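You operate a simulated robot arm through the tools that you are given. There is no shell and no other tool.

You run a simulated robot arm. Do the job below in one go: nothing can be reset, and whatever is moved stays where it is left.

## Task
Zero the yellow gauge, then feed the head in about 0.22 mm on it with the knob.
Fine: loosen the orange and black levers for it and tighten both again.

It is judged by the outcome, as a careful person would: the job done as asked, and still so three seconds after it is handed in. It fails if anything else is knocked over, pushed out of place, dropped, spilled or broken.

## Robot
A 6-joint arm with a fingered hand, fixed in place. Base frame: the origin is on the floor under the middle of its stand, x ahead of it, y to its left, z up. Readings come in mm, rad, newtons and seconds.
With the tool pointing down near the work surface it reaches from about 340 to 760 mm from the base axis. Its first joint turns from -2.897 to 2.897 rad. Payload 4 kg.
The tool frame sits at the grasp point between the pads (the TCP): z along the fingers, y along the line on which they close. The tips reach 26 mm beyond it. The gripper opens to 148 mm; its body begins 73 mm behind the TCP. The gripper is a hand of 3 fingers: y runs from the thumb to the fingers, the wrist lies at [0, 0, -239] in the tool frame, and closing takes about 1.5 s.
Orientation is that of the tool frame in the base frame, as [roll, pitch, yaw] about the fixed x, y, z axes, in that order (R = Rz(yaw) Ry(pitch) Rx(roll)). With the fingers straight down and closing along the base's y, the tool's x points along the base's -x, its y along +y and its z along -z.

## Interface
- The arm moves only by the tool drive_tool. Its argument "series" is text: rows parted by semicolons, each of 6 numbers parted by spaces: the shift along the base's x, y, z in mm, then the turn, a rotation vector about the base's x, y, z in rad. In form: tx ty tz rx ry rz; .... A call has 1 to 20 rows; each row shifts and turns the commanded pose from where the row before left it. "grip" is the closure, from 0 (fully open) to 1 (shut), set as the call begins (left out, the last holds). Rows are played at 5 a second. More than 50 mm and 0.15 rad between two rows, or a gripper value outside its range, and nothing of the call is played. A pose out of reach is approached as far as the arm can. The call stops where the force on the tool passes 40 N (or 10 N more than at its start, if that is more) or the arm is blocked; 0.2 s more then pass. Each finger travels about 153 mm/s and halts on what it meets, pressing with about 29 N; the grip force reading is that of the motor and also rises with nothing between the fingers. The clock runs only during rows and for 0.2 s after the last one: add rows that do not move to give the fingers time. The reply holds the time, the measured pose of the TCP, the force on the tool along the base axes, the opening and the grip force, in the units named above and with some noise, with the torque about the TCP (base axes, N m) and any sound that the robot's microphone picked up, and new pictures: "pictures" is both (left out), scene, wrist or none.
- Cameras (640 x 400 px; columns grow to the right, rows downward): "scene" is fixed at [399.3, 498.7, 1470.7]; the picture's right is [-0.95, 0.31, 0.00], its down [0.11, 0.35, -0.93] and it looks along [-0.28, -0.89, -0.36] (base axes); focal length 320 px, centre (320, 200). "wrist" rides on the gripper at [68, -39, -90] in the tool frame; the picture's right is [0.50, 0.87, 0.00], its down [-0.66, 0.38, -0.65] and it looks along [-0.57, 0.33, 0.76] (tool axes); focal length 222 px, centre (320, 200). There is no depth. A picture from a camera that has moved, and an enlarged one, comes with that camera's place and axes in the base frame and with its lens.
- slide_trunk(by): slides the trunk up (or, below 0, down) by that many mm; the arm rides with it, the base frame stays. It gives what a move gives, with no picture.
- set_fingers(finger1, finger2, thumb_bend): sets how far each is bent, from 0 (flat) to 1 (curled in); at 0.3 the hand is open as for a grip, at 0.7 the pads meet at the TCP. One left out holds its place. A second passes; each finger stops where it meets its share of the squeeze, and holds until it gets a number again. A gripper value or a shape takes the hand back. It gives what a move gives, with no picture; readings hold the bend of each and the force on the fingers (four entries, about 0 where the hand has none), thumb and palm.
- grasp_type(shape): the hand has 3 fingers and takes this shape, open, in about a second: jaw (thumb against the fingers, like two jaws); tri (thumb and two fingers); tip (a fingertip pinch); poke (one finger out to press); point (the index stretched); flat (the hand flat); cup (the hand cupped); fist (a fist). The gripper value then closes the fingers along that shape, each until it touches; the sizes above hold for jaw. It gives what a move gives, with no picture.
- inspect(camera, box): a new picture of the part [left, top, right, bottom] of that camera's present view, enlarged. No time passes.
- job_done(): hands the job in; it is judged then, once.

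Places have to be worked out from the pictures, the camera data and where the tool is seen. Open the gripper and draw the arm clear of the work before you hand the job in, unless the task says otherwise.

The tools are called after "Call:" by a JSON object that holds its "fn" and its "kwargs". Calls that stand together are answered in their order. drive_tool: Moves the arm, as the interface text tells. Its arguments: {"type":"object","properties":{"series":{"type":"string"},"grip":{"type":"number"},"pictures":{"type":"string","enum":["both","scene","wrist","none"]}},"required":["series"]} The other tools are called the same way: slide_trunk (by) moves the trunk up or down; grasp_type (shape) gives the hand a shape; set_fingers (finger1, finger2, thumb_bend) moves the fingers one by one; inspect (camera, box) takes an enlarged picture of a part of a camera's view; job_done () hands the job in.

At the start:

```text
t: 0.0
ee_pos: [280.9, -402.8, 1186.9]
tool_rot: [-3.14, 0.001, -3.141]
force: [0.3, -0.4, -0.9]
ft_torque: [0.01, 0.0, 0.0]
width: 147.8
grip_force: 0.0
shape: jaw
bend: [0.3, 0.3, 0.3]
finger forces: [0.0, 0.1, 0.1, 0.0, 0.0, 0.0]
trunk travel left (down, up): [-525.0, 65.0]
```

scene: 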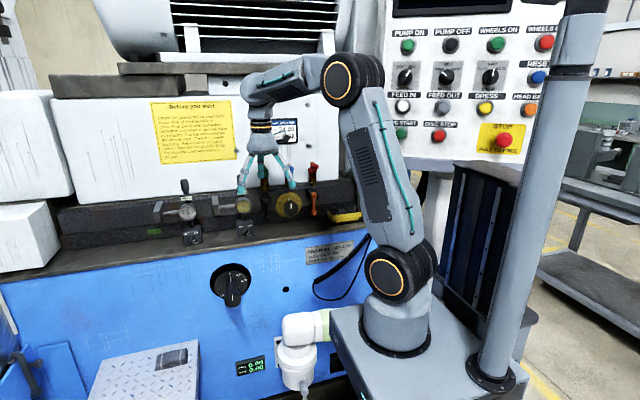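
wrist: 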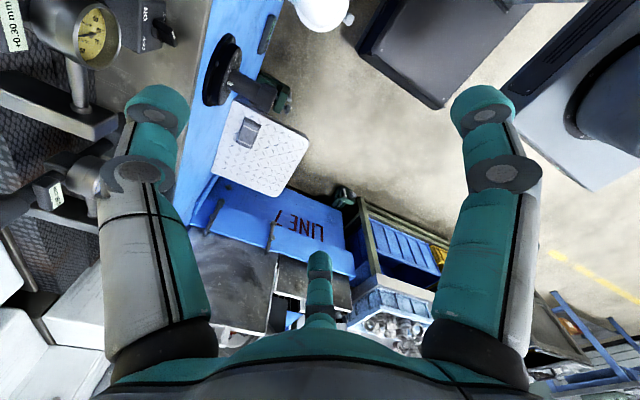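

I start by looking closely at the work area in both views, to find the gauges, levers, knob and any labels.

Call:
{"fn": "inspect", "kwargs": {"camera": "scene", "box": [140, 150, 380, 300]}}

Call:
{"fn": "inspect", "kwargs": {"camera": "scene", "box": [150, 160, 260, 260]}}

Call:
{"fn": "inspect", "kwargs": {"camera": "scene", "box": [240, 150, 370, 260]}}

Call:
{"fn": "inspect", "kwargs": {"camera": "scene", "box": [130, 80, 330, 180]}}

Call:
{"fn": "inspect", "kwargs": {"camera": "wrist", "box": [0, 0, 200, 280]}}

```text
2.67 times, centred on (260, 225) of scene
camera zoom: at [399.3, 498.7, 1470.7], right [-0.95, 0.31, 0.0], down [0.11, 0.35, -0.93], along [-0.28, -0.89, -0.36], focal length 854 px, centre (480, 133)
```

zoom: 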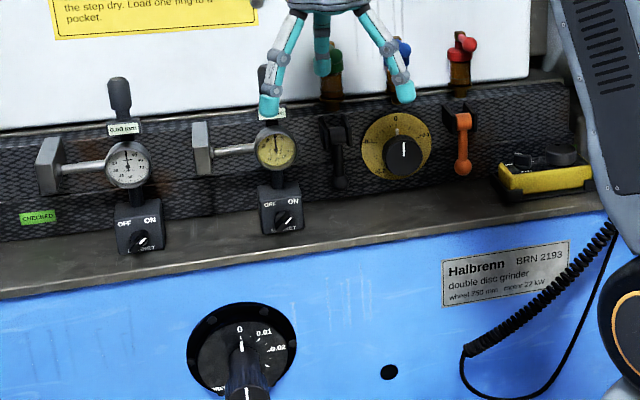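

```text
4.00 times, centred on (205, 210) of scene
camera zoom: at [399.3, 498.7, 1470.7], right [-0.95, 0.31, 0.0], down [0.11, 0.35, -0.93], along [-0.28, -0.89, -0.36], focal length 1281 px, centre (780, 160)
```

zoom: 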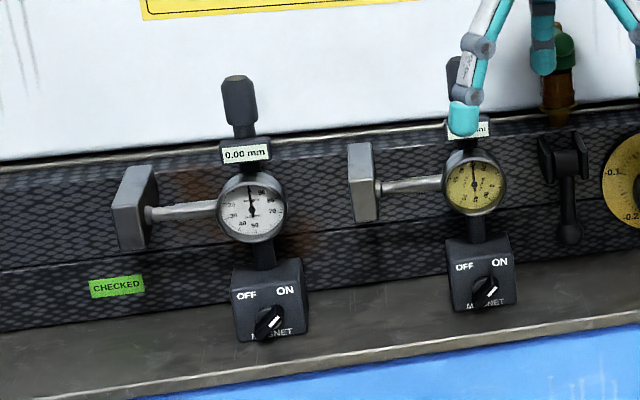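

```text
3.64 times, centred on (305, 205) of scene
camera zoom: at [399.3, 498.7, 1470.7], right [-0.95, 0.31, 0.0], down [0.11, 0.35, -0.93], along [-0.28, -0.89, -0.36], focal length 1164 px, centre (374, 182)
```

zoom: 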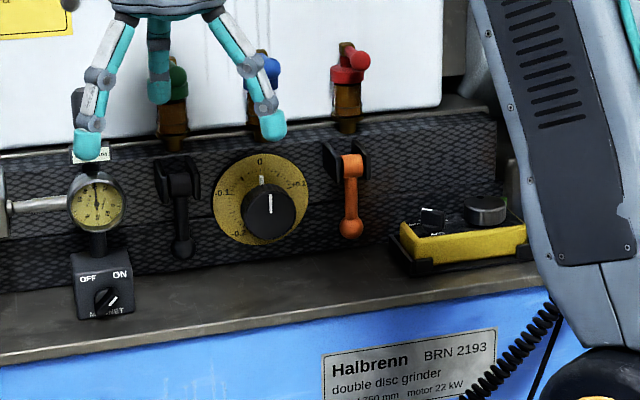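

```text
3.20 times, centred on (230, 130) of scene
camera zoom: at [399.3, 498.7, 1470.7], right [-0.95, 0.31, 0.0], down [0.11, 0.35, -0.93], along [-0.28, -0.89, -0.36], focal length 1025 px, centre (608, 424)
```

zoom: 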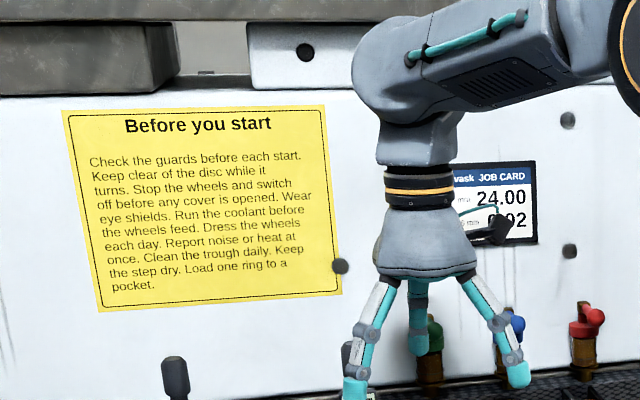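

```text
1.43 times, centred on (100, 140) of wrist
camera zoom: at [212.3, -441.3, 1277.7], right [-0.5, 0.87, 0.0], down [0.66, 0.38, 0.65], along [0.57, 0.33, -0.76], focal length 317 px, centre (634, 286)
```

zoom: 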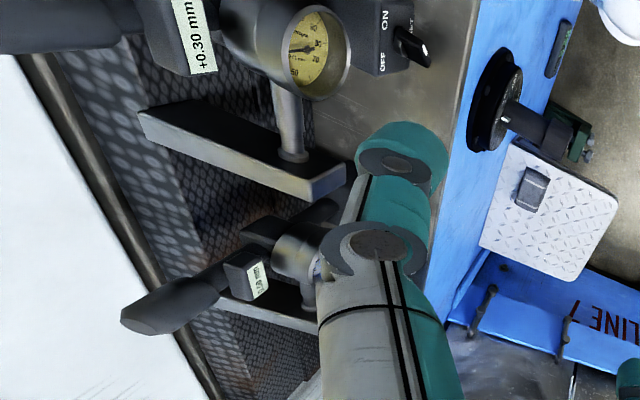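

The dials show a white gauge (left), a yellow gauge near (338, -620, 1020) with a +0.30 mm readout, and a yellow-plated knob between a black and an orange lever. I turn the tool to point at the panel (-y), staying well back, to look at everything more closely.

Call:
{"fn": "drive_tool", "kwargs": {"series": "0 5 0 -0.1428 0 0; 0 5 0 -0.1428 0 0; 0 5 0 -0.1428 0 0; 0 5 0 -0.1428 0 0; 0 5 0 -0.1428 0 0; 0 5 0 -0.1428 0 0; 0 5 0 -0.1428 0 0; 0 0 0 -0.1428 0 0; 0 0 0 -0.1428 0 0; 0 0 0 -0.1428 0 0; 0 0 0 -0.1428 0 0; 0 0 0 0 0 0", "pictures": "both"}}

```text
t: 2.6
ee_pos: [280.9, -397.4, 1191.6]
tool_rot: [-2.961, 0.005, -3.139]
force: [-0.3, -0.2, -0.2]
ft_torque: [0.0, 0.0, 0.0]
width: 147.9
grip_force: 0.1
shape: jaw
bend: [0.3, 0.3, 0.3]
finger forces: [0.0, 0.1, 0.0, 0.0, 0.1, 0.1]
out of reach, approached as far as the arm can: row 2, 3, 4, 5, 6, 7, 8, 9, 10, 11
trunk travel left (down, up): [-525.0, 65.0]
camera wrist: at [212.2, -419.4, 1286.7], right [-0.5, 0.85, -0.16], down [0.65, 0.49, 0.58], along [0.57, 0.19, -0.8], focal length 222 px, centre (320, 200)
```

scene: 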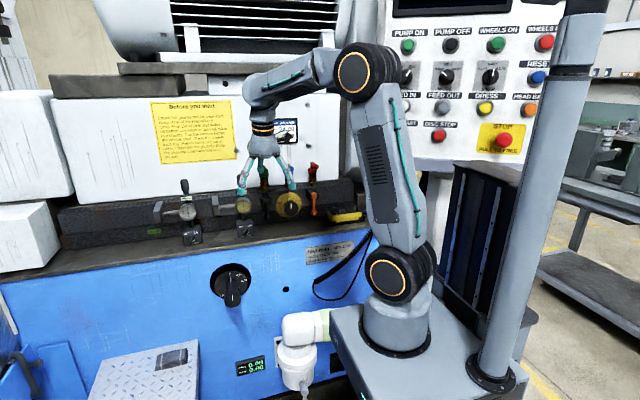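
wrist: 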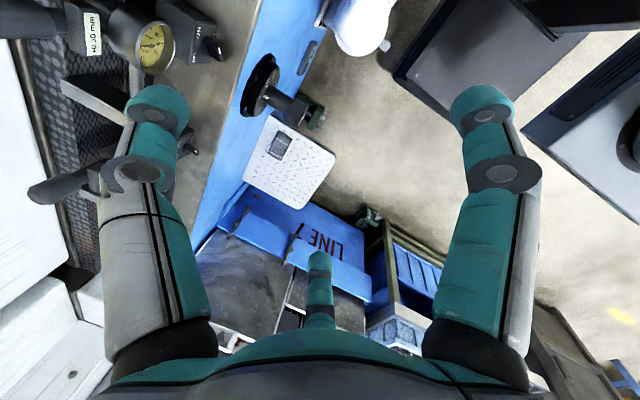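

The arm ran short of reach at about 10° of tilt, since the wrist gets too close to the shoulder. I'll raise the TCP and then lower the trunk to give the arm room to point horizontally.

Call:
{"fn": "drive_tool", "kwargs": {"series": "0 0 30 0 0 0; 0 0 30 0 0 0; 0 0 30 0 0 0; 0 0 30 0 0 0; 0 0 30 0 0 0; 0 0 0 0 0 0", "pictures": "scene"}}

```text
t: 4.0
ee_pos: [279.2, -394.2, 1341.5]
tool_rot: [-2.96, 0.005, -3.141]
force: [-0.6, -0.6, 1.0]
ft_torque: [-0.01, -0.01, 0.05]
width: 148.1
grip_force: 0.1
shape: jaw
bend: [0.3, 0.3, 0.3]
finger forces: [0.0, 0.0, 0.0, 0.1, 0.0, 0.0]
trunk travel left (down, up): [-525.0, 65.0]
```

scene: 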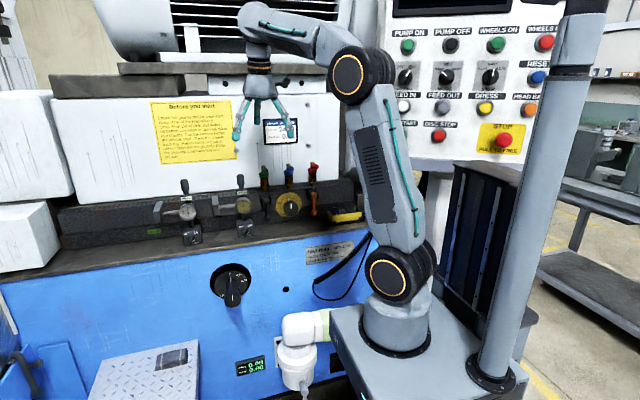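

The arm raised fine and the view of the panel is now clear. I lower the trunk by 150 mm (the TCP returns to about z 1190) and look closely at the unobstructed panel.

Call:
{"fn": "inspect", "kwargs": {"camera": "scene", "box": [220, 155, 340, 245]}}

Call:
{"fn": "inspect", "kwargs": {"camera": "scene", "box": [265, 185, 321, 220]}}

Call:
{"fn": "inspect", "kwargs": {"camera": "scene", "box": [220, 170, 276, 240]}}

Call:
{"fn": "inspect", "kwargs": {"camera": "scene", "box": [255, 110, 305, 150]}}

Call:
{"fn": "inspect", "kwargs": {"camera": "scene", "box": [140, 80, 260, 170]}}

Call:
{"fn": "inspect", "kwargs": {"camera": "scene", "box": [190, 240, 290, 390]}}

Call:
{"fn": "slide_trunk", "kwargs": {"by": -150}}

```text
4.44 times, centred on (280, 200) of scene
camera zoom: at [399.3, 498.7, 1470.7], right [-0.95, 0.31, 0.0], down [0.11, 0.35, -0.93], along [-0.28, -0.89, -0.36], focal length 1423 px, centre (498, 200)
```

zoom: 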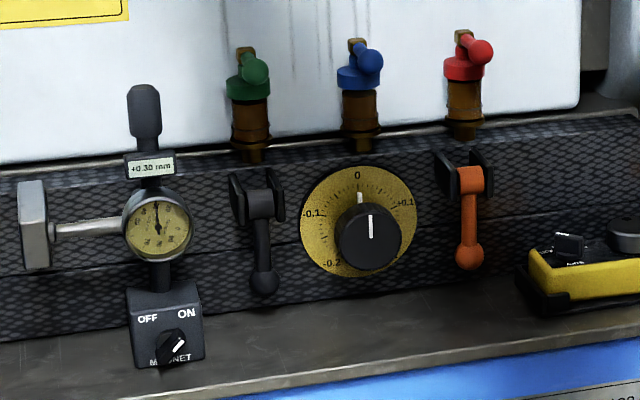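

```text
11.43 times, centred on (293, 202) of scene
camera zoom: at [399.3, 498.7, 1470.7], right [-0.95, 0.31, 0.0], down [0.11, 0.35, -0.93], along [-0.28, -0.89, -0.36], focal length 3659 px, centre (629, 171)
```

zoom: 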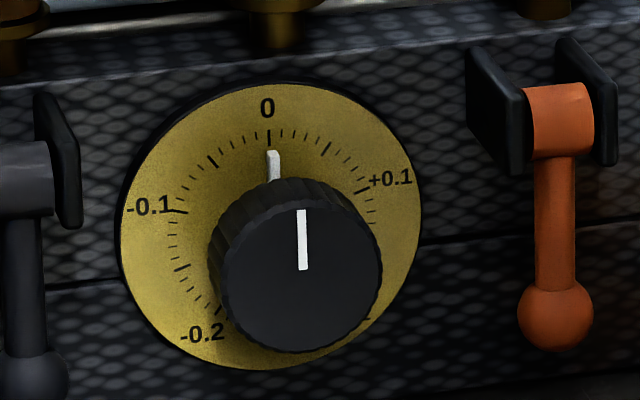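

```text
5.71 times, centred on (248, 205) of scene
camera zoom: at [399.3, 498.7, 1470.7], right [-0.95, 0.31, 0.0], down [0.11, 0.35, -0.93], along [-0.28, -0.89, -0.36], focal length 1830 px, centre (731, 171)
```

zoom: 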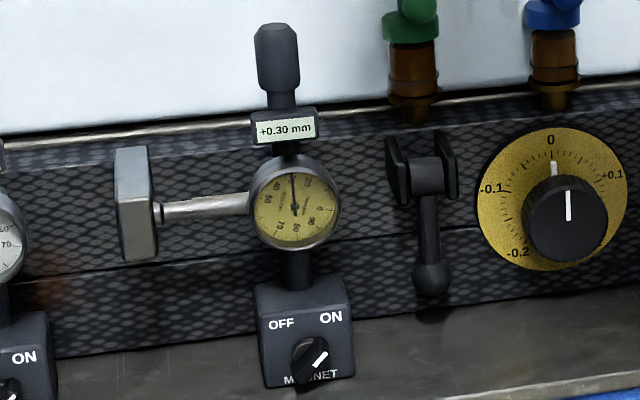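

```text
10.00 times, centred on (280, 130) of scene
camera zoom: at [399.3, 498.7, 1470.7], right [-0.95, 0.31, 0.0], down [0.11, 0.35, -0.93], along [-0.28, -0.89, -0.36], focal length 3202 px, centre (720, 900)
```

zoom: 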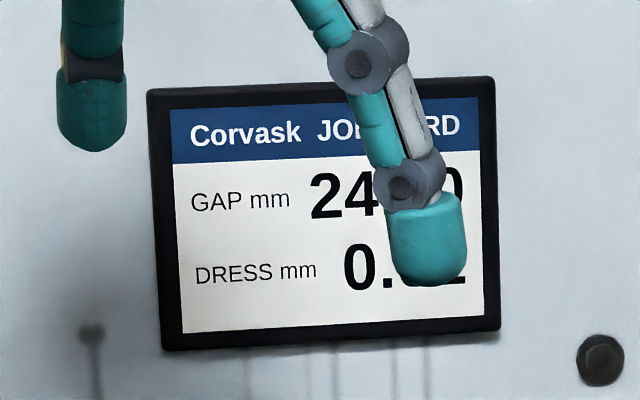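

```text
4.44 times, centred on (200, 125) of scene
camera zoom: at [399.3, 498.7, 1470.7], right [-0.95, 0.31, 0.0], down [0.11, 0.35, -0.93], along [-0.28, -0.89, -0.36], focal length 1423 px, centre (853, 533)
```

zoom: 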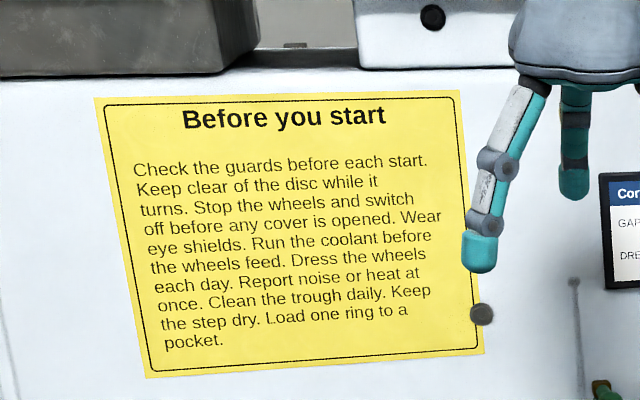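

```text
2.67 times, centred on (240, 315) of scene
camera zoom: at [399.3, 498.7, 1470.7], right [-0.95, 0.31, 0.0], down [0.11, 0.35, -0.93], along [-0.28, -0.89, -0.36], focal length 854 px, centre (533, -107)
```

zoom: 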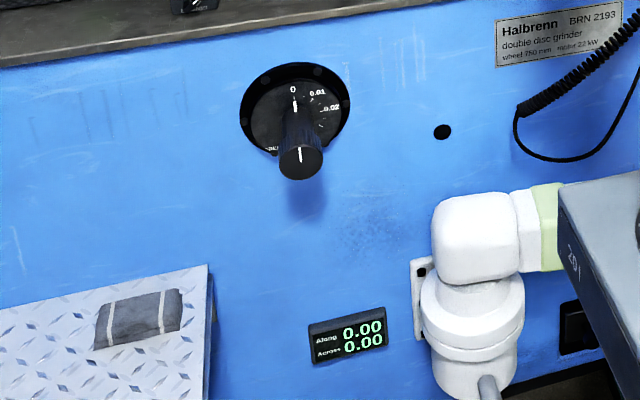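

```text
t: 5.8
ee_pos: [281.4, -394.6, 1190.8]
tool_rot: [-2.96, 0.006, -3.139]
force: [0.2, 0.0, 0.3]
ft_torque: [0.0, -0.02, -0.03]
width: 147.9
grip_force: 0.1
shape: jaw
bend: [0.3, 0.3, 0.3]
finger forces: [0.1, 0.0, 0.0, 0.0, 0.0, 0.1]
trunk travel left (down, up): [-375.0, 215.0]
```

The yellow gauge shows +0.30 mm with its dial turned away from the needle, and both levers hang down (clamped), with the knob at 0. I continue gaining room: raise 150 mm, then lower the trunk by 150 mm.

Call:
{"fn": "drive_tool", "kwargs": {"series": "0 0 30 0 0 0; 0 0 30 0 0 0; 0 0 30 0 0 0; 0 0 30 0 0 0; 0 0 30 0 0 0; 0 0 0 0 0 0", "pictures": "none"}}

Call:
{"fn": "slide_trunk", "kwargs": {"by": -150}}

Call:
{"fn": "drive_tool", "kwargs": {"series": "0 0 30 0 0 0; 0 0 30 0 0 0; 0 0 30 0 0 0; 0 0 30 0 0 0; 0 0 30 0 0 0; 0 0 0 0 0 0", "pictures": "none"}}

Call:
{"fn": "slide_trunk", "kwargs": {"by": -150}}

```text
t: 7.2
ee_pos: [269.8, -377.9, 1283.1]
tool_rot: [-2.959, 0.004, -3.14]
force: [0.1, -0.3, 0.7]
ft_torque: [-0.02, 0.02, -0.01]
width: 147.8
grip_force: 0.0
shape: jaw
bend: [0.3, 0.3, 0.3]
finger forces: [0.1, 0.1, 0.1, 0.0, 0.0, 0.0]
out of reach, approached as far as the arm can: row 3, 4, 5
trunk travel left (down, up): [-375.0, 215.0]
```

```text
t: 8.9
ee_pos: [269.6, -378.1, 1133.0]
tool_rot: [-2.958, 0.005, -3.14]
force: [-0.9, -0.4, 0.0]
ft_torque: [-0.01, -0.02, 0.01]
width: 148.0
grip_force: 0.1
shape: jaw
bend: [0.3, 0.3, 0.3]
finger forces: [0.0, 0.0, 0.0, 0.0, 0.0, 0.0]
trunk travel left (down, up): [-225.0, 365.0]
```

```text
t: 10.3
ee_pos: [249.0, -348.6, 1149.5]
tool_rot: [-2.955, 0.007, -3.14]
force: [0.4, 0.3, 0.2]
ft_torque: [0.0, 0.0, -0.01]
width: 147.9
grip_force: 0.1
shape: jaw
bend: [0.3, 0.3, 0.3]
finger forces: [0.0, 0.1, 0.0, 0.0, 0.0, 0.0]
out of reach, approached as far as the arm can: row 1, 2, 3, 4, 5
trunk travel left (down, up): [-225.0, 365.0]
```

```text
t: 12.1
ee_pos: [250.7, -349.2, 999.9]
tool_rot: [-2.955, 0.008, -3.14]
force: [0.5, 0.5, -0.3]
ft_torque: [-0.02, -0.01, -0.03]
width: 147.8
grip_force: 0.1
shape: jaw
bend: [0.3, 0.3, 0.3]
finger forces: [0.0, 0.1, 0.0, 0.0, 0.0, 0.0]
trunk travel left (down, up): [-75.0, 515.0]
```

The trunk is now 450 mm down and the TCP is at (251, -349, 1000). I now rotate the tool towards -y while moving up and forward a bit, and take pictures.

Call:
{"fn": "drive_tool", "kwargs": {"series": "0 -10 15 -0.14 0 0; 0 -10 15 -0.14 0 0; 0 -10 15 -0.14 0 0; 0 -10 15 -0.14 0 0; 0 -10 15 -0.14 0 0; 0 -10 15 -0.14 0 0; 0 -10 15 -0.14 0 0; 0 -10 15 -0.14 0 0; 0 -10 15 -0.14 0 0; 0 -10 15 -0.12 0 0; 0 0 0 0 0 0", "pictures": "both"}}

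```text
t: 14.4
ee_pos: [160.7, -494.9, 1258.6]
tool_rot: [-1.724, 0.005, -3.036]
force: [-0.1, 0.0, -0.4]
ft_torque: [0.04, 0.03, -0.01]
width: 148.1
grip_force: 0.0
shape: jaw
bend: [0.3, 0.3, 0.3]
finger forces: [0.0, 0.0, 0.1, 0.0, 0.1, 0.0]
out of reach, approached as far as the arm can: row 4, 5, 6, 7, 8, 9, 10
trunk travel left (down, up): [-75.0, 515.0]
camera wrist: at [83.9, -419.4, 1309.8], right [-0.51, 0.08, -0.86], down [0.58, 0.77, -0.27], along [0.64, -0.63, -0.44], focal length 222 px, centre (320, 200)
```

scene: 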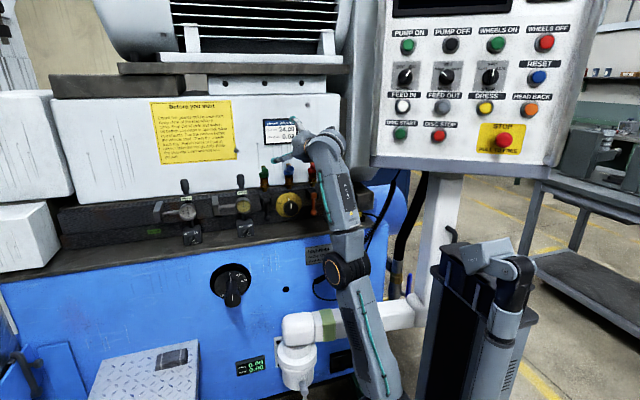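
wrist: 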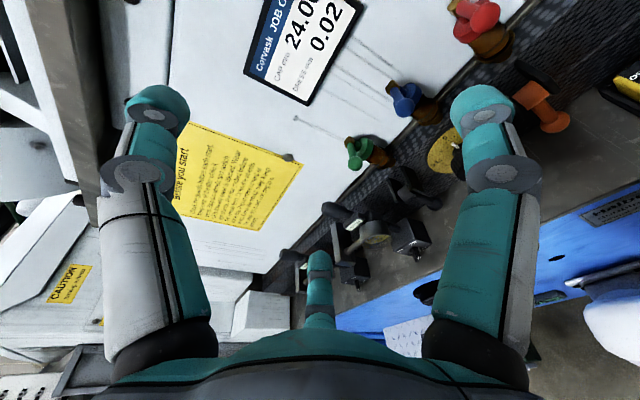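

The tool now points nearly at the panel from (161, -495, 1259), and the arm is stretched. I come down by 120 mm, which should put me back within reach, and check how the commanded pose follows.

Call:
{"fn": "drive_tool", "kwargs": {"series": "0 0 -20 0 0 0; 0 0 -20 0 0 0; 0 0 -20 0 0 0; 0 0 -20 0 0 0; 0 0 -20 0 0 0; 0 0 -20 0 0 0; 0 0 0 0 0 0", "pictures": "both"}}

```text
t: 16.1
ee_pos: [157.3, -531.9, 1243.1]
tool_rot: [-1.724, 0.004, -3.047]
force: [-0.4, -0.4, -0.2]
ft_torque: [-0.01, -0.02, 0.0]
width: 147.7
grip_force: 0.1
shape: jaw
bend: [0.3, 0.3, 0.3]
finger forces: [0.0, 0.0, 0.0, 0.0, 0.0, 0.1]
out of reach, approached as far as the arm can: row 1, 2, 3, 4, 5, 6
trunk travel left (down, up): [-75.0, 515.0]
camera wrist: at [80.8, -455.0, 1294.8], right [-0.51, 0.08, -0.86], down [0.59, 0.76, -0.27], along [0.63, -0.64, -0.44], focal length 222 px, centre (320, 200)
```

scene: 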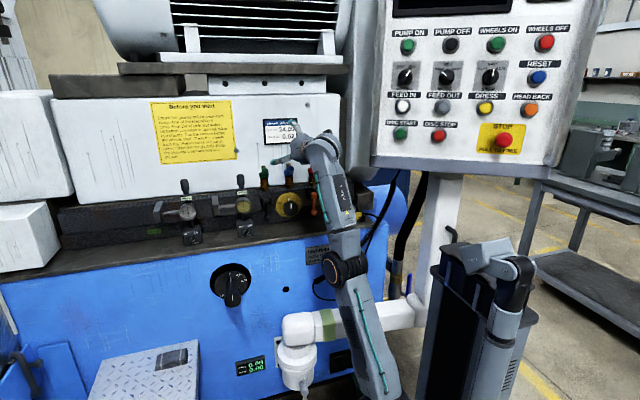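
wrist: 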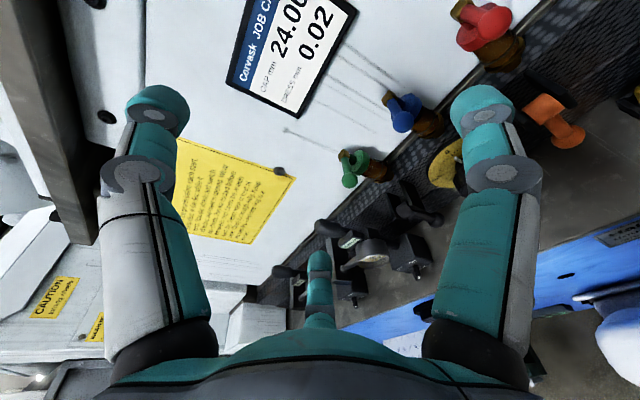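

The arm is stretched out: it seems the upper arm cannot lean further back, so the trunk is now too low for this pose. The hood face is at about y = -770, well beyond the hand, so I raise the trunk by 150 mm and then bring the TCP down.

Call:
{"fn": "slide_trunk", "kwargs": {"by": 150}}

Call:
{"fn": "drive_tool", "kwargs": {"series": "0 0 -20 0 0 0; 0 0 -20 0 0 0; 0 0 -20 0 0 0; 0 0 -20 0 0 0; 0 0 -20 0 0 0; 0 0 -20 0 0 0; 0 0 0 0 0 0", "pictures": "scene"}}

```text
t: 17.8
ee_pos: [156.5, -531.2, 1393.3]
tool_rot: [-1.725, 0.004, -3.046]
force: [0.4, -0.3, -0.2]
ft_torque: [-0.03, 0.0, 0.0]
width: 147.8
grip_force: 0.1
shape: jaw
bend: [0.3, 0.3, 0.3]
finger forces: [0.0, 0.0, 0.0, 0.0, 0.0, 0.0]
trunk travel left (down, up): [-225.0, 365.0]
```

```text
t: 19.4
ee_pos: [159.0, -539.2, 1388.2]
tool_rot: [-1.727, 0.003, -3.04]
force: [-0.7, -0.1, 0.3]
ft_torque: [-0.01, 0.0, -0.01]
width: 147.9
grip_force: 0.0
shape: jaw
bend: [0.3, 0.3, 0.3]
finger forces: [0.1, 0.0, 0.1, 0.0, 0.0, 0.0]
out of reach, approached as far as the arm can: row 1, 2, 3, 4, 5, 6
trunk travel left (down, up): [-225.0, 365.0]
```

scene: 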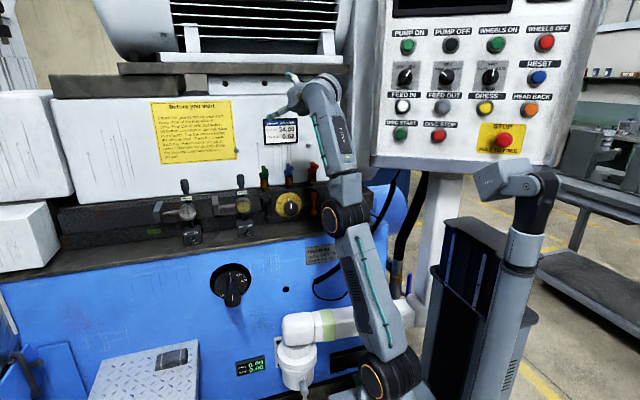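

Still stuck with the arm straight, so I need to swing the wrist outwards to re-bend the elbow, and there is no room for that in front of the machine. I swing the whole arm about its base axis away from the machine (towards +x) at the present height, to where the aisle is open.

Call:
{"fn": "drive_tool", "kwargs": {"series": "42.6 14.4 0 0 0 0.08; 41.3 17.8 0 0 0 0.08; 39.9 21.1 0 0 0 0.08; 38 24.2 0 0 0 0.08; 35.7 26.9 0 0 0 0.08; 33.6 29.9 0 0 0 0.08; 31.1 32.4 0 0 0 0.08; 28.5 34.9 0 0 0 0.08; 25.5 36.9 0 0 0 0.08; 22.5 38.9 0 0 0 0.08; 19.3 40.6 0 0 0 0.08; 0 0 0 0 0 0", "pictures": "both"}}

```text
t: 22.0
ee_pos: [503.3, -237.1, 1408.1]
tool_rot: [-1.728, 0.004, -2.158]
force: [0.1, 0.7, 0.9]
ft_torque: [0.02, 0.03, 0.01]
width: 147.9
grip_force: 0.0
shape: jaw
bend: [0.3, 0.3, 0.3]
finger forces: [0.1, 0.0, 0.1, 0.0, 0.1, 0.0]
out of reach, approached as far as the arm can: row 3, 5, 6, 8, 9, 10, 11
trunk travel left (down, up): [-225.0, 365.0]
camera wrist: at [397.6, -247.8, 1460.0], right [-0.39, -0.34, -0.86], down [-0.22, 0.94, -0.27], along [0.89, 0.09, -0.44], focal length 222 px, centre (320, 200)
```

scene: 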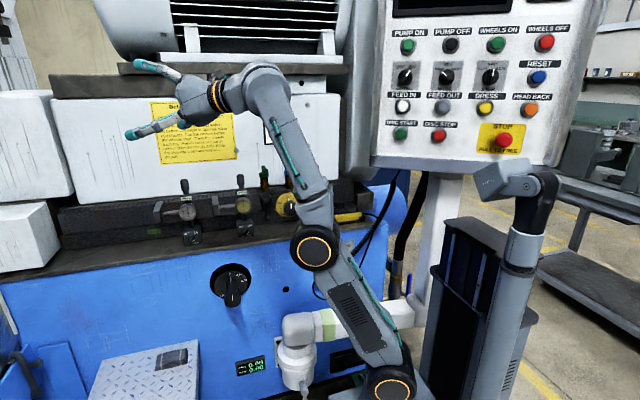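
wrist: 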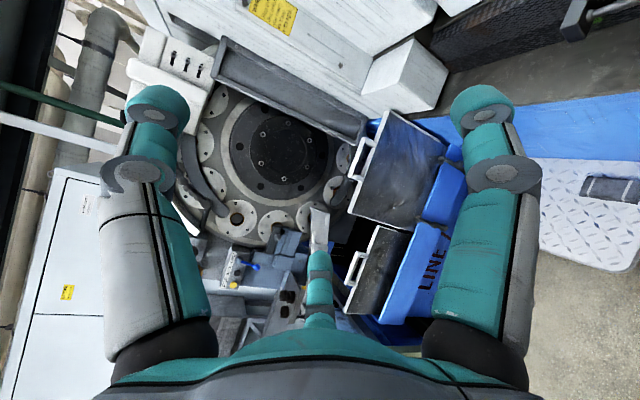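

The hand now points into open space along +x. I swing the wrist outwards and down along the elbow's arc so the elbow bends the right way.

Call:
{"fn": "drive_tool", "kwargs": {"series": "17.5 -6 -14 0 0 0; 17.5 -6 -14 0 0 0; 17.5 -6 -14 0 0 0; 17.5 -6 -14 0 0 0; 17.5 -6 -14 0 0 0; 17.5 -6 -14 0 0 0; 8.9 -3.1 -25.8 0 0 0; 8.9 -3.1 -25.8 0 0 0; 8.9 -3.1 -25.8 0 0 0; 8.9 -3.1 -25.8 0 0 0; 8.9 -3.1 -25.8 0 0 0; 8.9 -3.1 -25.8 0 0 0; 8.9 -3.1 -25.8 0 0 0; 8.9 -3.1 -25.8 0 0 0; 0 0 0 0 0 0", "pictures": "scene"}}

```text
t: 25.2
ee_pos: [687.5, -391.4, 1249.3]
tool_rot: [-1.732, 0.008, -2.136]
force: [-0.3, -0.4, -0.2]
ft_torque: [0.0, -0.01, -0.02]
width: 148.0
grip_force: 0.1
shape: jaw
bend: [0.3, 0.3, 0.3]
finger forces: [0.1, 0.0, 0.0, 0.0, 0.1, 0.0]
out of reach, approached as far as the arm can: row 1, 2, 3, 4, 5, 6, 7, 8, 9, 10, 11, 12, 13, 14
trunk travel left (down, up): [-225.0, 365.0]
```

scene: 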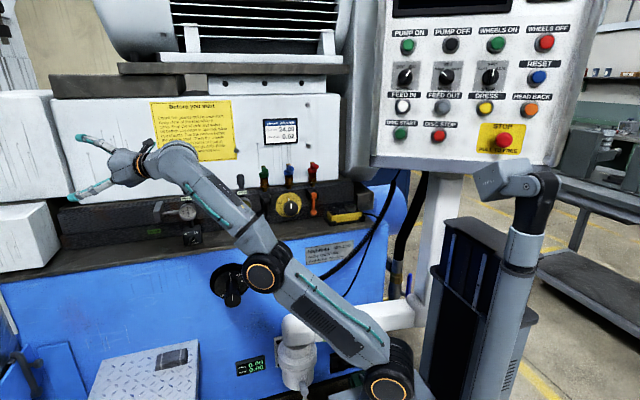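

The arm picture shows the elbow still straight or just past straight, on the wrong branch. I push outwards against the stretch limit and then pull inwards to make the elbow fold back the right way.

Call:
{"fn": "drive_tool", "kwargs": {"series": "28 -15 31 0 0 0; 28 -15 31 0 0 0; 28 -15 31 0 0 0; -28 15 -31 0 0 0; -28 15 -31 0 0 0; -28 15 -31 0 0 0; -12 7 -14 0 0 0; -12 7 -14 0 0 0; -12 7 -14 0 0 0; -12 7 -14 0 0 0; -12 7 -14 0 0 0; 0 0 0 0 0 0", "pictures": "scene"}}

```text
t: 27.8
ee_pos: [670.2, -423.3, 1247.4]
tool_rot: [-1.727, 0.002, -2.164]
force: [0.5, 1.4, -0.4]
ft_torque: [0.0, -0.02, 0.0]
width: 147.7
grip_force: 0.2
shape: jaw
bend: [0.3, 0.3, 0.3]
finger forces: [0.0, 0.0, 0.0, 0.0, 0.0, 0.1]
out of reach, approached as far as the arm can: row 1, 2, 3, 4, 5, 6, 7, 8, 9, 10, 11
trunk travel left (down, up): [-225.0, 365.0]
```

scene: 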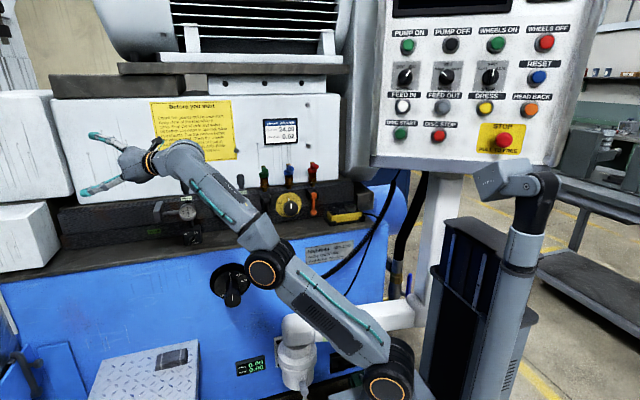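

I look closely at the arm itself to understand how its elbow and wrist stand.

Call:
{"fn": "inspect", "kwargs": {"camera": "scene", "box": [60, 110, 440, 400]}}

Call:
{"fn": "inspect", "kwargs": {"camera": "scene", "box": [70, 110, 300, 300]}}

```text
1.38 times, centred on (250, 255) of scene
camera zoom: at [399.3, 498.7, 1470.7], right [-0.95, 0.31, 0.0], down [0.11, 0.35, -0.93], along [-0.28, -0.89, -0.36], focal length 442 px, centre (417, 124)
```

zoom: 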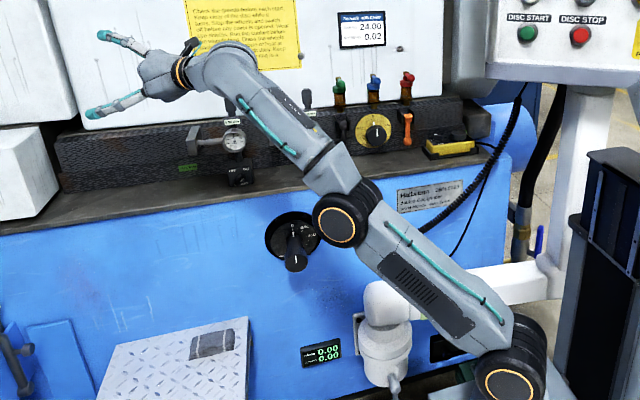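

```text
2.11 times, centred on (185, 205) of scene
camera zoom: at [399.3, 498.7, 1470.7], right [-0.95, 0.31, 0.0], down [0.11, 0.35, -0.93], along [-0.28, -0.89, -0.36], focal length 674 px, centre (604, 190)
```

zoom: 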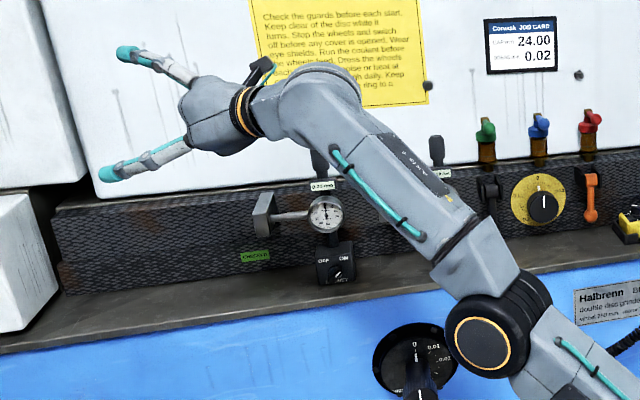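

The elbow looks bent slightly the "wrong" way, and either it or the wrist bend may be the limiter. As a probe in free space, I pitch the tool down while drawing in and down, which should free the wrist bend.

Call:
{"fn": "drive_tool", "kwargs": {"series": "-8 5 -42 0.078 0.116 0; -8 5 -42 0.078 0.116 0; -8 5 -42 0.078 0.116 0; -8 5 -42 0.078 0.116 0; -8 5 -42 0.078 0.116 0; 0 0 0 0 0 0", "pictures": "scene"}}

```text
t: 29.2
ee_pos: [644.9, -406.4, 1049.0]
tool_rot: [-2.428, 0.004, -2.167]
force: [0.4, 0.1, 0.3]
ft_torque: [0.01, -0.01, -0.04]
width: 148.0
grip_force: 0.1
shape: jaw
bend: [0.3, 0.3, 0.3]
finger forces: [0.0, 0.0, 0.0, 0.1, 0.0, 0.1]
out of reach, approached as far as the arm can: row 1, 2, 3, 5
trunk travel left (down, up): [-225.0, 365.0]
```

scene: 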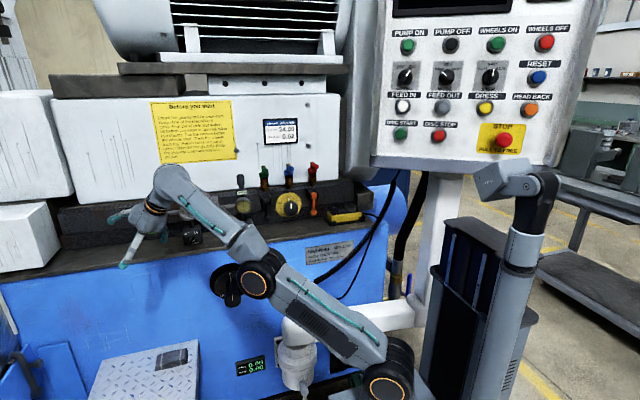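

Row 4 was reachable, so pitching down does free it. Now I pull straight inwards along the arm with the tool pitched about 49° down.

Call:
{"fn": "drive_tool", "kwargs": {"series": "-20 12 -19 0 0 0; -20 12 -19 0 0 0; -20 12 -19 0 0 0; -20 12 -19 0 0 0; 0 0 0 0 0 0", "pictures": "scene"}}

```text
t: 30.4
ee_pos: [643.9, -408.7, 1047.1]
tool_rot: [-2.427, 0.002, -2.166]
force: [0.3, 0.0, 0.0]
ft_torque: [0.01, 0.03, -0.05]
width: 148.1
grip_force: 0.1
shape: jaw
bend: [0.3, 0.3, 0.3]
finger forces: [0.0, 0.1, 0.1, 0.0, 0.1, 0.1]
out of reach, approached as far as the arm can: row 1, 2, 3, 4
trunk travel left (down, up): [-225.0, 365.0]
```

scene: 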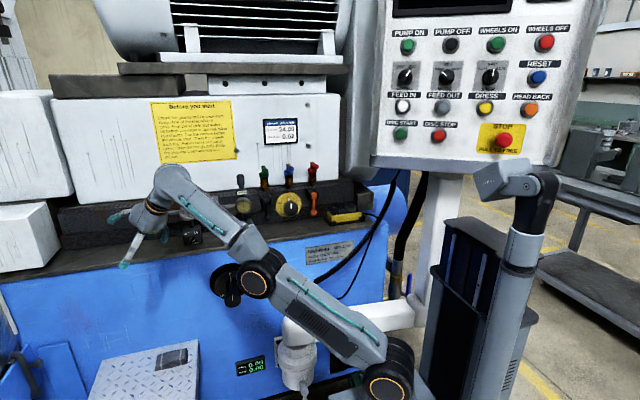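

The arm is past straight at the elbow's reverse stop (wrist 774 mm from shoulder). I raise the trunk by 250 mm for clearance below, then push outwards while sweeping downwards, so the elbow is carried over to its normal side, and then draw inwards.

Call:
{"fn": "slide_trunk", "kwargs": {"by": 250}}

Call:
{"fn": "drive_tool", "kwargs": {"series": "26 -16 25 0 0 0; 26 -16 25 0 0 0; 16 -10 -24 0 0 0; 16 -10 -24 0 0 0; 16 -10 -24 0 0 0; 16 -10 -24 0 0 0; 16 -10 -24 0 0 0; 16 -10 -24 0 0 0; 16 -10 -24 0 0 0; 16 -10 -24 0 0 0; -30 18 -20 0 0 0; -30 18 -20 0 0 0; -30 18 -20 0 0 0; -30 18 -20 0 0 0; -30 18 -20 0 0 0; -30 18 -20 0 0 0; 0 0 0 0 0 0", "pictures": "both"}}

```text
t: 33.0
ee_pos: [643.3, -407.4, 1298.3]
tool_rot: [-2.427, 0.001, -2.167]
force: [1.0, -1.2, 0.3]
ft_torque: [0.0, -0.01, 0.0]
width: 147.8
grip_force: 0.0
shape: jaw
bend: [0.3, 0.3, 0.3]
finger forces: [0.0, 0.0, 0.0, 0.0, 0.0, 0.0]
trunk travel left (down, up): [-475.0, 115.0]
```

```text
t: 36.6
ee_pos: [737.4, -481.8, 1064.4]
tool_rot: [-2.428, 0.002, -2.167]
force: [-0.1, 0.2, 0.4]
ft_torque: [-0.03, 0.0, -0.03]
width: 148.2
grip_force: 0.1
shape: jaw
bend: [0.3, 0.3, 0.3]
finger forces: [0.0, 0.0, 0.1, 0.0, 0.1, 0.1]
out of reach, approached as far as the arm can: row 1, 2, 4, 6, 7, 8, 9, 10, 11, 12, 13, 14, 15, 16
trunk travel left (down, up): [-475.0, 115.0]
camera wrist: at [674.6, -522.6, 1157.9], right [-0.82, -0.05, -0.57], down [-0.22, 0.94, 0.25], along [0.52, 0.33, -0.79], focal length 222 px, centre (320, 200)
```

scene: 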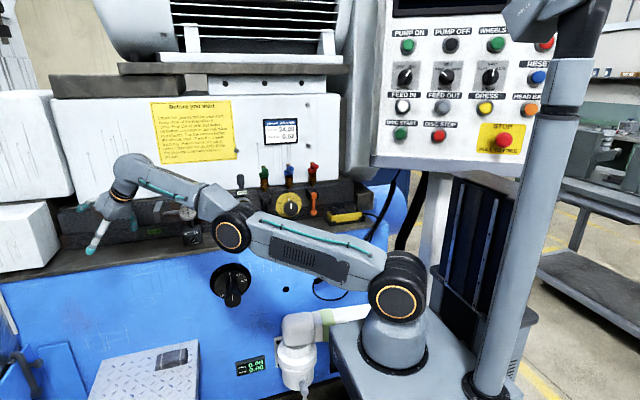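
wrist: 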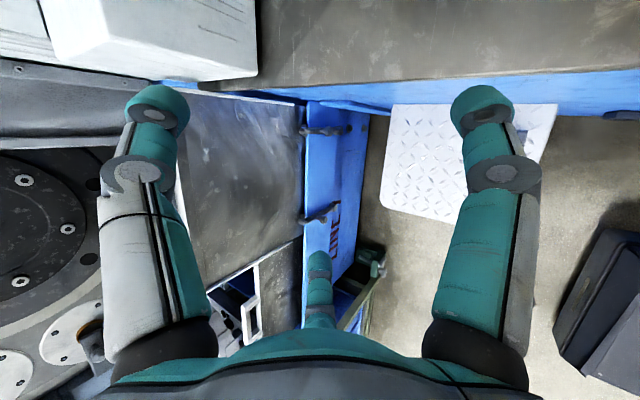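

Still on the wrong branch. I now press outwards again while pitching the tool downward and sweeping down (which drives the elbow joint to the correct side), then pull inwards.

Call:
{"fn": "drive_tool", "kwargs": {"series": "35.7 -23.1 14.7 0 0 0; 35.7 -23.1 14.7 0 0 0; -7.6 4.9 -40 0.076 0.1176 0; -9.7 6.3 -36 0.076 0.1176 0; -11.5 7.4 -32 0.076 0.1176 0; -12.6 8.1 -28 0.076 0.1176 0; -13.1 8.5 -23.3 0.076 0.1176 0; -13.1 8.5 -18.7 0.076 0.1176 0; -16.8 10.9 -17.6 0 0 0; -16.8 10.9 -17.6 0 0 0; -16.8 10.9 -17.6 0 0 0; -16.8 10.9 -17.6 0 0 0; -16.8 10.9 -17.6 0 0 0; -16.8 10.9 -17.6 0 0 0; 0 0 0 0 0 0", "pictures": "both"}}

```text
t: 39.8
ee_pos: [596.1, -410.1, 779.7]
tool_rot: [3.016, -0.017, -2.16]
force: [0.3, -0.5, 0.8]
ft_torque: [-0.02, 0.03, 0.01]
width: 147.7
grip_force: 0.2
shape: jaw
bend: [0.3, 0.3, 0.3]
finger forces: [0.0, 0.1, 0.0, 0.0, 0.1, 0.0]
out of reach, approached as far as the arm can: row 1, 2, 3, 4, 5, 6, 7, 8, 9, 10, 11, 12, 13, 14
trunk travel left (down, up): [-475.0, 115.0]
camera wrist: at [600.5, -493.1, 865.8], right [-0.99, 0.06, 0.12], down [0.13, 0.72, 0.69], along [-0.04, 0.69, -0.72], focal length 222 px, centre (320, 200)
```

scene: 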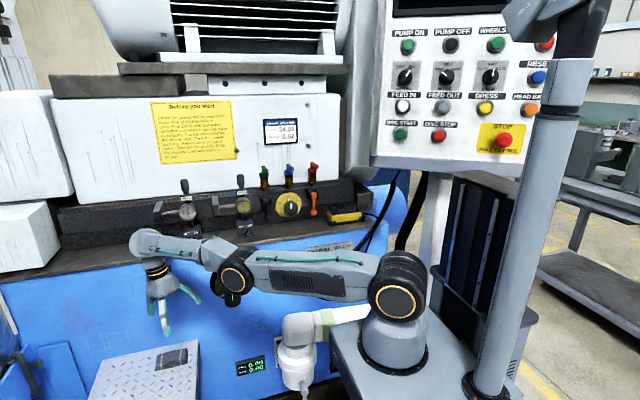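
wrist: 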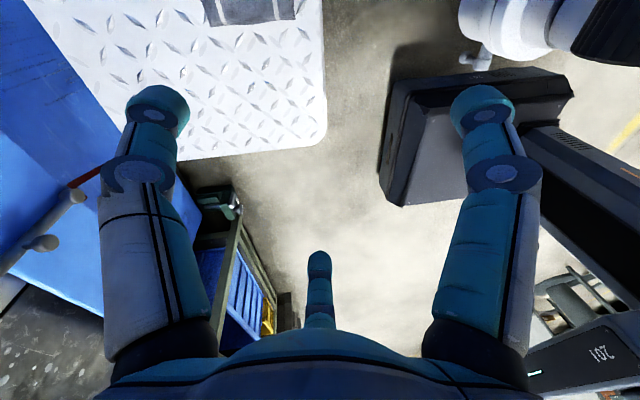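

The elbow is still on the reverse side. I raise the trunk by 115 mm and swing the arm about its base axis to point along +x, where there is open floor, so I can sweep down far enough for the shoulder stop to force the elbow over.

Call:
{"fn": "slide_trunk", "kwargs": {"by": 115}}

Call:
{"fn": "drive_tool", "kwargs": {"series": "23.5 36.5 0 0 0 0.06; 21.3 37.8 0 0 0 0.06; 18.9 39.1 0 0 0 0.06; 16.6 40.1 0 0 0 0.06; 14.1 41.1 0 0 0 0.06; 11.7 41.8 0 0 0 0.06; 9.2 42.4 0 0 0 0.06; 6.5 42.9 0 0 0 0.06; 4 43.2 0 0 0 0.06; 1.4 43.5 0 0 0 0.06; 0 0 0 0 0 0", "pictures": "both"}}

```text
t: 41.2
ee_pos: [596.3, -409.9, 896.2]
tool_rot: [3.015, -0.016, -2.16]
force: [0.1, -0.7, -0.2]
ft_torque: [-0.01, 0.0, 0.0]
width: 147.8
grip_force: 0.0
shape: jaw
bend: [0.3, 0.3, 0.3]
finger forces: [0.0, 0.0, 0.0, 0.1, 0.1, 0.0]
trunk travel left (down, up): [-590.0, 0.0]
```

```text
t: 43.6
ee_pos: [734.8, -5.9, 893.9]
tool_rot: [3.013, -0.018, -1.561]
force: [-0.1, 0.1, 0.1]
ft_torque: [-0.03, -0.01, -0.01]
width: 147.6
grip_force: 0.1
shape: jaw
bend: [0.3, 0.3, 0.3]
finger forces: [0.1, 0.0, 0.0, 0.1, 0.1, 0.1]
out of reach, approached as far as the arm can: row 2, 3, 6, 8
trunk travel left (down, up): [-590.0, 0.0]
camera wrist: at [784.8, -72.4, 979.9], right [-0.85, -0.51, 0.12], down [-0.3, 0.66, 0.69], along [-0.43, 0.55, -0.72], focal length 222 px, centre (320, 200)
```

scene: 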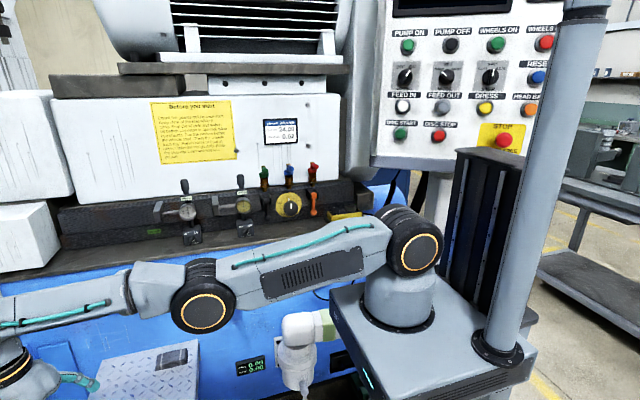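
wrist: 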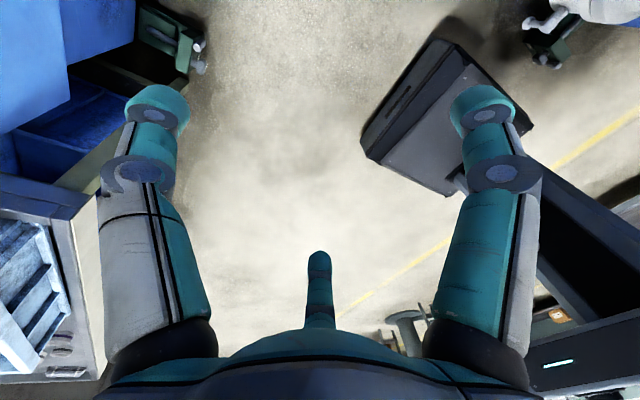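

The arm is now seen from the side, almost straight and level with the elbow slightly below the shoulder–wrist line. I sweep straight down over the open floor so the shoulder stop pushes the elbow over to the upper side.

Call:
{"fn": "drive_tool", "kwargs": {"series": "0 0 -30 0 0 0; 0 0 -30 0 0 0; 0 0 -30 0 0 0; 0 0 -30 0 0 0; 0 0 -30 0 0 0; 0 0 -30 0 0 0; 0 0 -30 0 0 0; 0 0 0 0 0 0", "pictures": "scene"}}

```text
t: 45.4
ee_pos: [697.9, -15.5, 693.8]
tool_rot: [3.016, -0.015, -1.56]
force: [-0.1, 0.1, -0.1]
ft_torque: [-0.01, 0.02, -0.01]
width: 147.9
grip_force: 0.1
shape: jaw
bend: [0.3, 0.3, 0.3]
finger forces: [0.0, 0.0, 0.1, 0.0, 0.0, 0.0]
out of reach, approached as far as the arm can: row 3, 4, 5, 6, 7
trunk travel left (down, up): [-590.0, 0.0]
```

scene: 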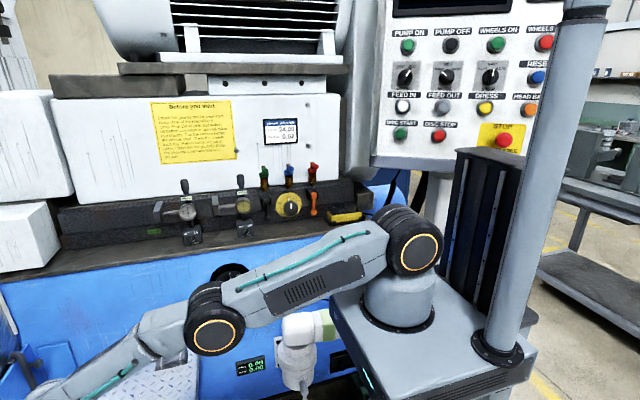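

The forearm now hangs below the line of the upper arm, so the elbow has crossed over. I draw inwards to confirm that it folds properly.

Call:
{"fn": "drive_tool", "kwargs": {"series": "-20 0 0 0 0 0; -25 0 0 0 0 0; -30 0 5 0 0 0; -30 0 10 0 0 0; -30 0 20 0 0 0; 0 0 0 0 0 0", "pictures": "scene"}}

```text
t: 46.8
ee_pos: [638.7, -0.1, 727.4]
tool_rot: [2.997, 0.026, -1.565]
force: [-0.5, -0.3, 0.6]
ft_torque: [-0.02, 0.01, -0.03]
width: 148.1
grip_force: 0.1
shape: jaw
bend: [0.3, 0.3, 0.3]
finger forces: [0.0, 0.1, 0.0, 0.1, 0.1, 0.0]
out of reach, approached as far as the arm can: row 2, 3, 4, 5
trunk travel left (down, up): [-590.0, 0.0]
```

scene: 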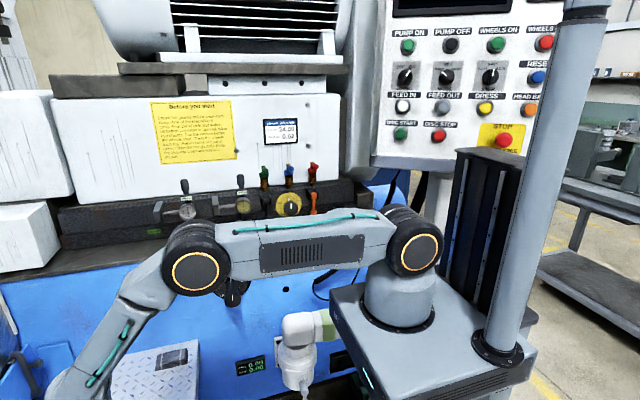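

The elbow is now up and folded the right way, but something (probably the wrist bend) limits further motion. I test by pitching the tool outward with the wrist held in place.

Call:
{"fn": "drive_tool", "kwargs": {"series": "34 0 -2 0 -0.144 0; 0 0 0 0 0 0; 0 0 0 0 0 0", "pictures": "none"}}

Call:
{"fn": "drive_tool", "kwargs": {"series": "-34 0 2 0 0.144 0; -34 0 8 0 0.144 0; 0 0 0 0 0 0", "pictures": "none"}}

```text
t: 47.6
ee_pos: [694.8, -1.9, 728.4]
tool_rot: [3.14, 0.033, -1.562]
force: [-0.5, 0.8, 0.4]
ft_torque: [0.0, -0.03, 0.0]
width: 147.9
grip_force: 0.0
shape: jaw
bend: [0.3, 0.3, 0.3]
finger forces: [0.0, 0.0, 0.0, 0.0, 0.1, 0.0]
out of reach, approached as far as the arm can: row 1
trunk travel left (down, up): [-590.0, 0.0]
```

```text
t: 48.4
ee_pos: [627.1, -0.6, 739.0]
tool_rot: [2.85, 0.037, -1.573]
force: [-0.1, 0.5, 0.2]
ft_torque: [0.01, -0.03, 0.01]
width: 148.2
grip_force: 0.1
shape: jaw
bend: [0.3, 0.3, 0.3]
finger forces: [0.0, 0.0, 0.0, 0.0, 0.0, 0.0]
trunk travel left (down, up): [-590.0, 0.0]
```

Confirmed: pitching inward is free while pitching outward hits the wrist bend limit, so the tool has to go round sideways instead. With the arm pointing along +x, I roll the tool about the wrist from down to pointing along -y (fingers closing horizontally).

Call:
{"fn": "drive_tool", "kwargs": {"series": "0 -32.5 2.3 -0.1428 0 0; 0 -31.9 6.9 -0.1428 0 0; 0 -30.6 11.4 -0.1428 0 0; 0 -28.6 15.6 -0.1428 0 0; 0 -26.1 19.6 -0.1428 0 0; 0 -23.1 23.1 -0.1428 0 0; 0 -19.6 26.1 -0.1428 0 0; 0 -15.6 28.6 -0.1428 0 0; 0 -11.4 30.6 -0.1428 0 0; 0 -6.9 31.9 -0.1428 0 0; 0 -2.3 32.5 -0.1428 0 0; 34.4 -7.7 0 0 0 0.147; 34.9 -2.6 0 0 0 0.147; 0 0 0 0 0 0", "pictures": "both"}}

```text
t: 51.4
ee_pos: [606.4, 56.0, 889.7]
tool_rot: [2.902, -1.383, -1.598]
force: [-0.6, -0.7, 0.6]
ft_torque: [-0.01, -0.02, -0.03]
width: 148.1
grip_force: 0.1
shape: jaw
bend: [0.3, 0.3, 0.3]
finger forces: [0.0, 0.1, 0.1, 0.0, 0.0, 0.0]
out of reach, approached as far as the arm can: row 1, 2, 3, 4, 5, 6, 7, 8, 9, 10, 11, 12, 13
trunk travel left (down, up): [-590.0, 0.0]
camera wrist: at [665.7, 119.2, 970.4], right [-0.84, 0.13, 0.53], down [-0.19, 0.84, -0.51], along [-0.51, -0.53, -0.68], focal length 222 px, centre (320, 200)
```

scene: 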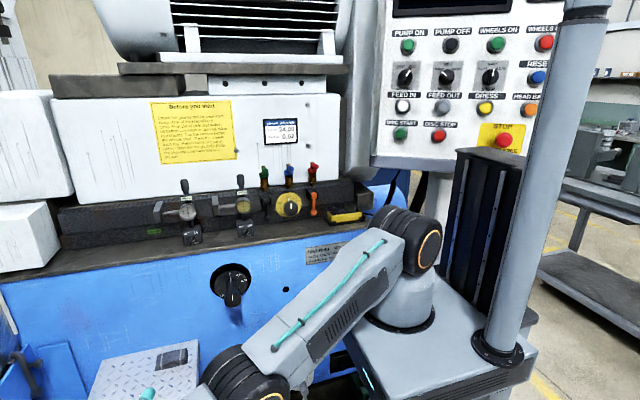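
wrist: 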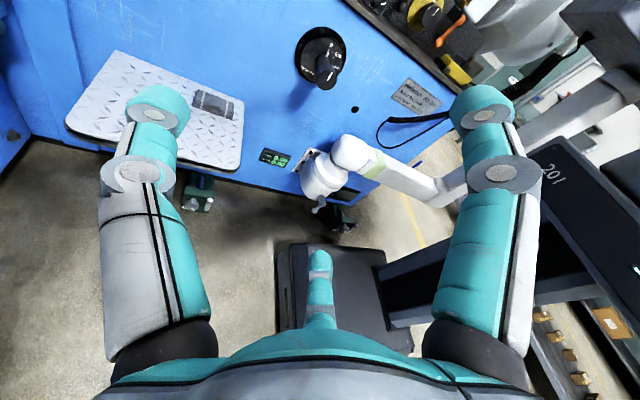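

The arm instead swung its base to (669, 282) and still flagged every row, so one wrist twist joint must be at its stop. I probe with pure rotations about the tool's own axis, in each direction, to learn which.

Call:
{"fn": "drive_tool", "kwargs": {"series": "0 0 0 -0.0368 -0.1326 -0.0253; 0 0 0 0 0 0", "pictures": "none"}}

Call:
{"fn": "drive_tool", "kwargs": {"series": "0 0 0 0.0368 0.1326 0.0253; 0 0 0 0.0368 0.1326 0.0253; 0 0 0 0 0 0", "pictures": "none"}}

```text
t: 52.0
ee_pos: [605.5, 56.0, 891.0]
tool_rot: [-2.669, -1.363, -2.321]
force: [0.1, -1.5, -0.9]
ft_torque: [-0.04, 0.02, 0.03]
width: 147.9
grip_force: 0.0
shape: jaw
bend: [0.3, 0.3, 0.3]
finger forces: [0.0, 0.1, 0.0, 0.1, 0.1, 0.0]
trunk travel left (down, up): [-590.0, 0.0]
```

```text
t: 52.8
ee_pos: [604.5, 54.5, 890.0]
tool_rot: [2.36, -1.307, -1.043]
force: [0.1, 0.5, 0.5]
ft_torque: [-0.02, 0.0, -0.01]
width: 148.2
grip_force: 0.0
shape: jaw
bend: [0.3, 0.3, 0.3]
finger forces: [0.0, 0.1, 0.0, 0.0, 0.0, 0.1]
trunk travel left (down, up): [-590.0, 0.0]
```

The tool-axis twist is free both ways, so I probe the forearm twist next, rotating about the forearm axis with the wrist held still, in each direction.

Call:
{"fn": "drive_tool", "kwargs": {"series": "-23 10 -19 0.0958 0.0405 -0.0937; 0 0 0 0 0 0", "pictures": "none"}}

Call:
{"fn": "drive_tool", "kwargs": {"series": "23 -10 19 -0.0958 -0.0405 0.0937; 0 0 0 0 0 0", "pictures": "none"}}

Call:
{"fn": "drive_tool", "kwargs": {"series": "23 -10 19 -0.0958 -0.0405 0.0937; 0 0 0 0 0 0", "pictures": "none"}}

```text
t: 53.4
ee_pos: [583.6, 64.8, 872.0]
tool_rot: [2.387, -1.204, -1.163]
force: [0.6, 0.3, -0.4]
ft_torque: [-0.02, 0.0, -0.02]
width: 147.8
grip_force: 0.1
shape: jaw
bend: [0.3, 0.3, 0.3]
finger forces: [0.0, 0.0, 0.0, 0.1, 0.0, 0.0]
out of reach, approached as far as the arm can: row 1
trunk travel left (down, up): [-590.0, 0.0]
```

```text
t: 54.0
ee_pos: [605.3, 55.2, 893.0]
tool_rot: [2.359, -1.311, -1.044]
force: [-0.4, 0.1, 0.1]
ft_torque: [-0.03, -0.01, -0.01]
width: 147.8
grip_force: 0.0
shape: jaw
bend: [0.3, 0.3, 0.3]
finger forces: [0.1, 0.0, 0.0, 0.0, 0.0, 0.0]
trunk travel left (down, up): [-590.0, 0.0]
```

```text
t: 54.6
ee_pos: [606.4, 55.5, 893.7]
tool_rot: [2.36, -1.31, -1.043]
force: [-0.3, -0.2, -0.1]
ft_torque: [0.0, 0.03, 0.04]
width: 148.0
grip_force: 0.0
shape: jaw
bend: [0.3, 0.3, 0.3]
finger forces: [0.0, 0.0, 0.0, 0.0, 0.0, 0.0]
out of reach, approached as far as the arm can: row 1
trunk travel left (down, up): [-590.0, 0.0]
```

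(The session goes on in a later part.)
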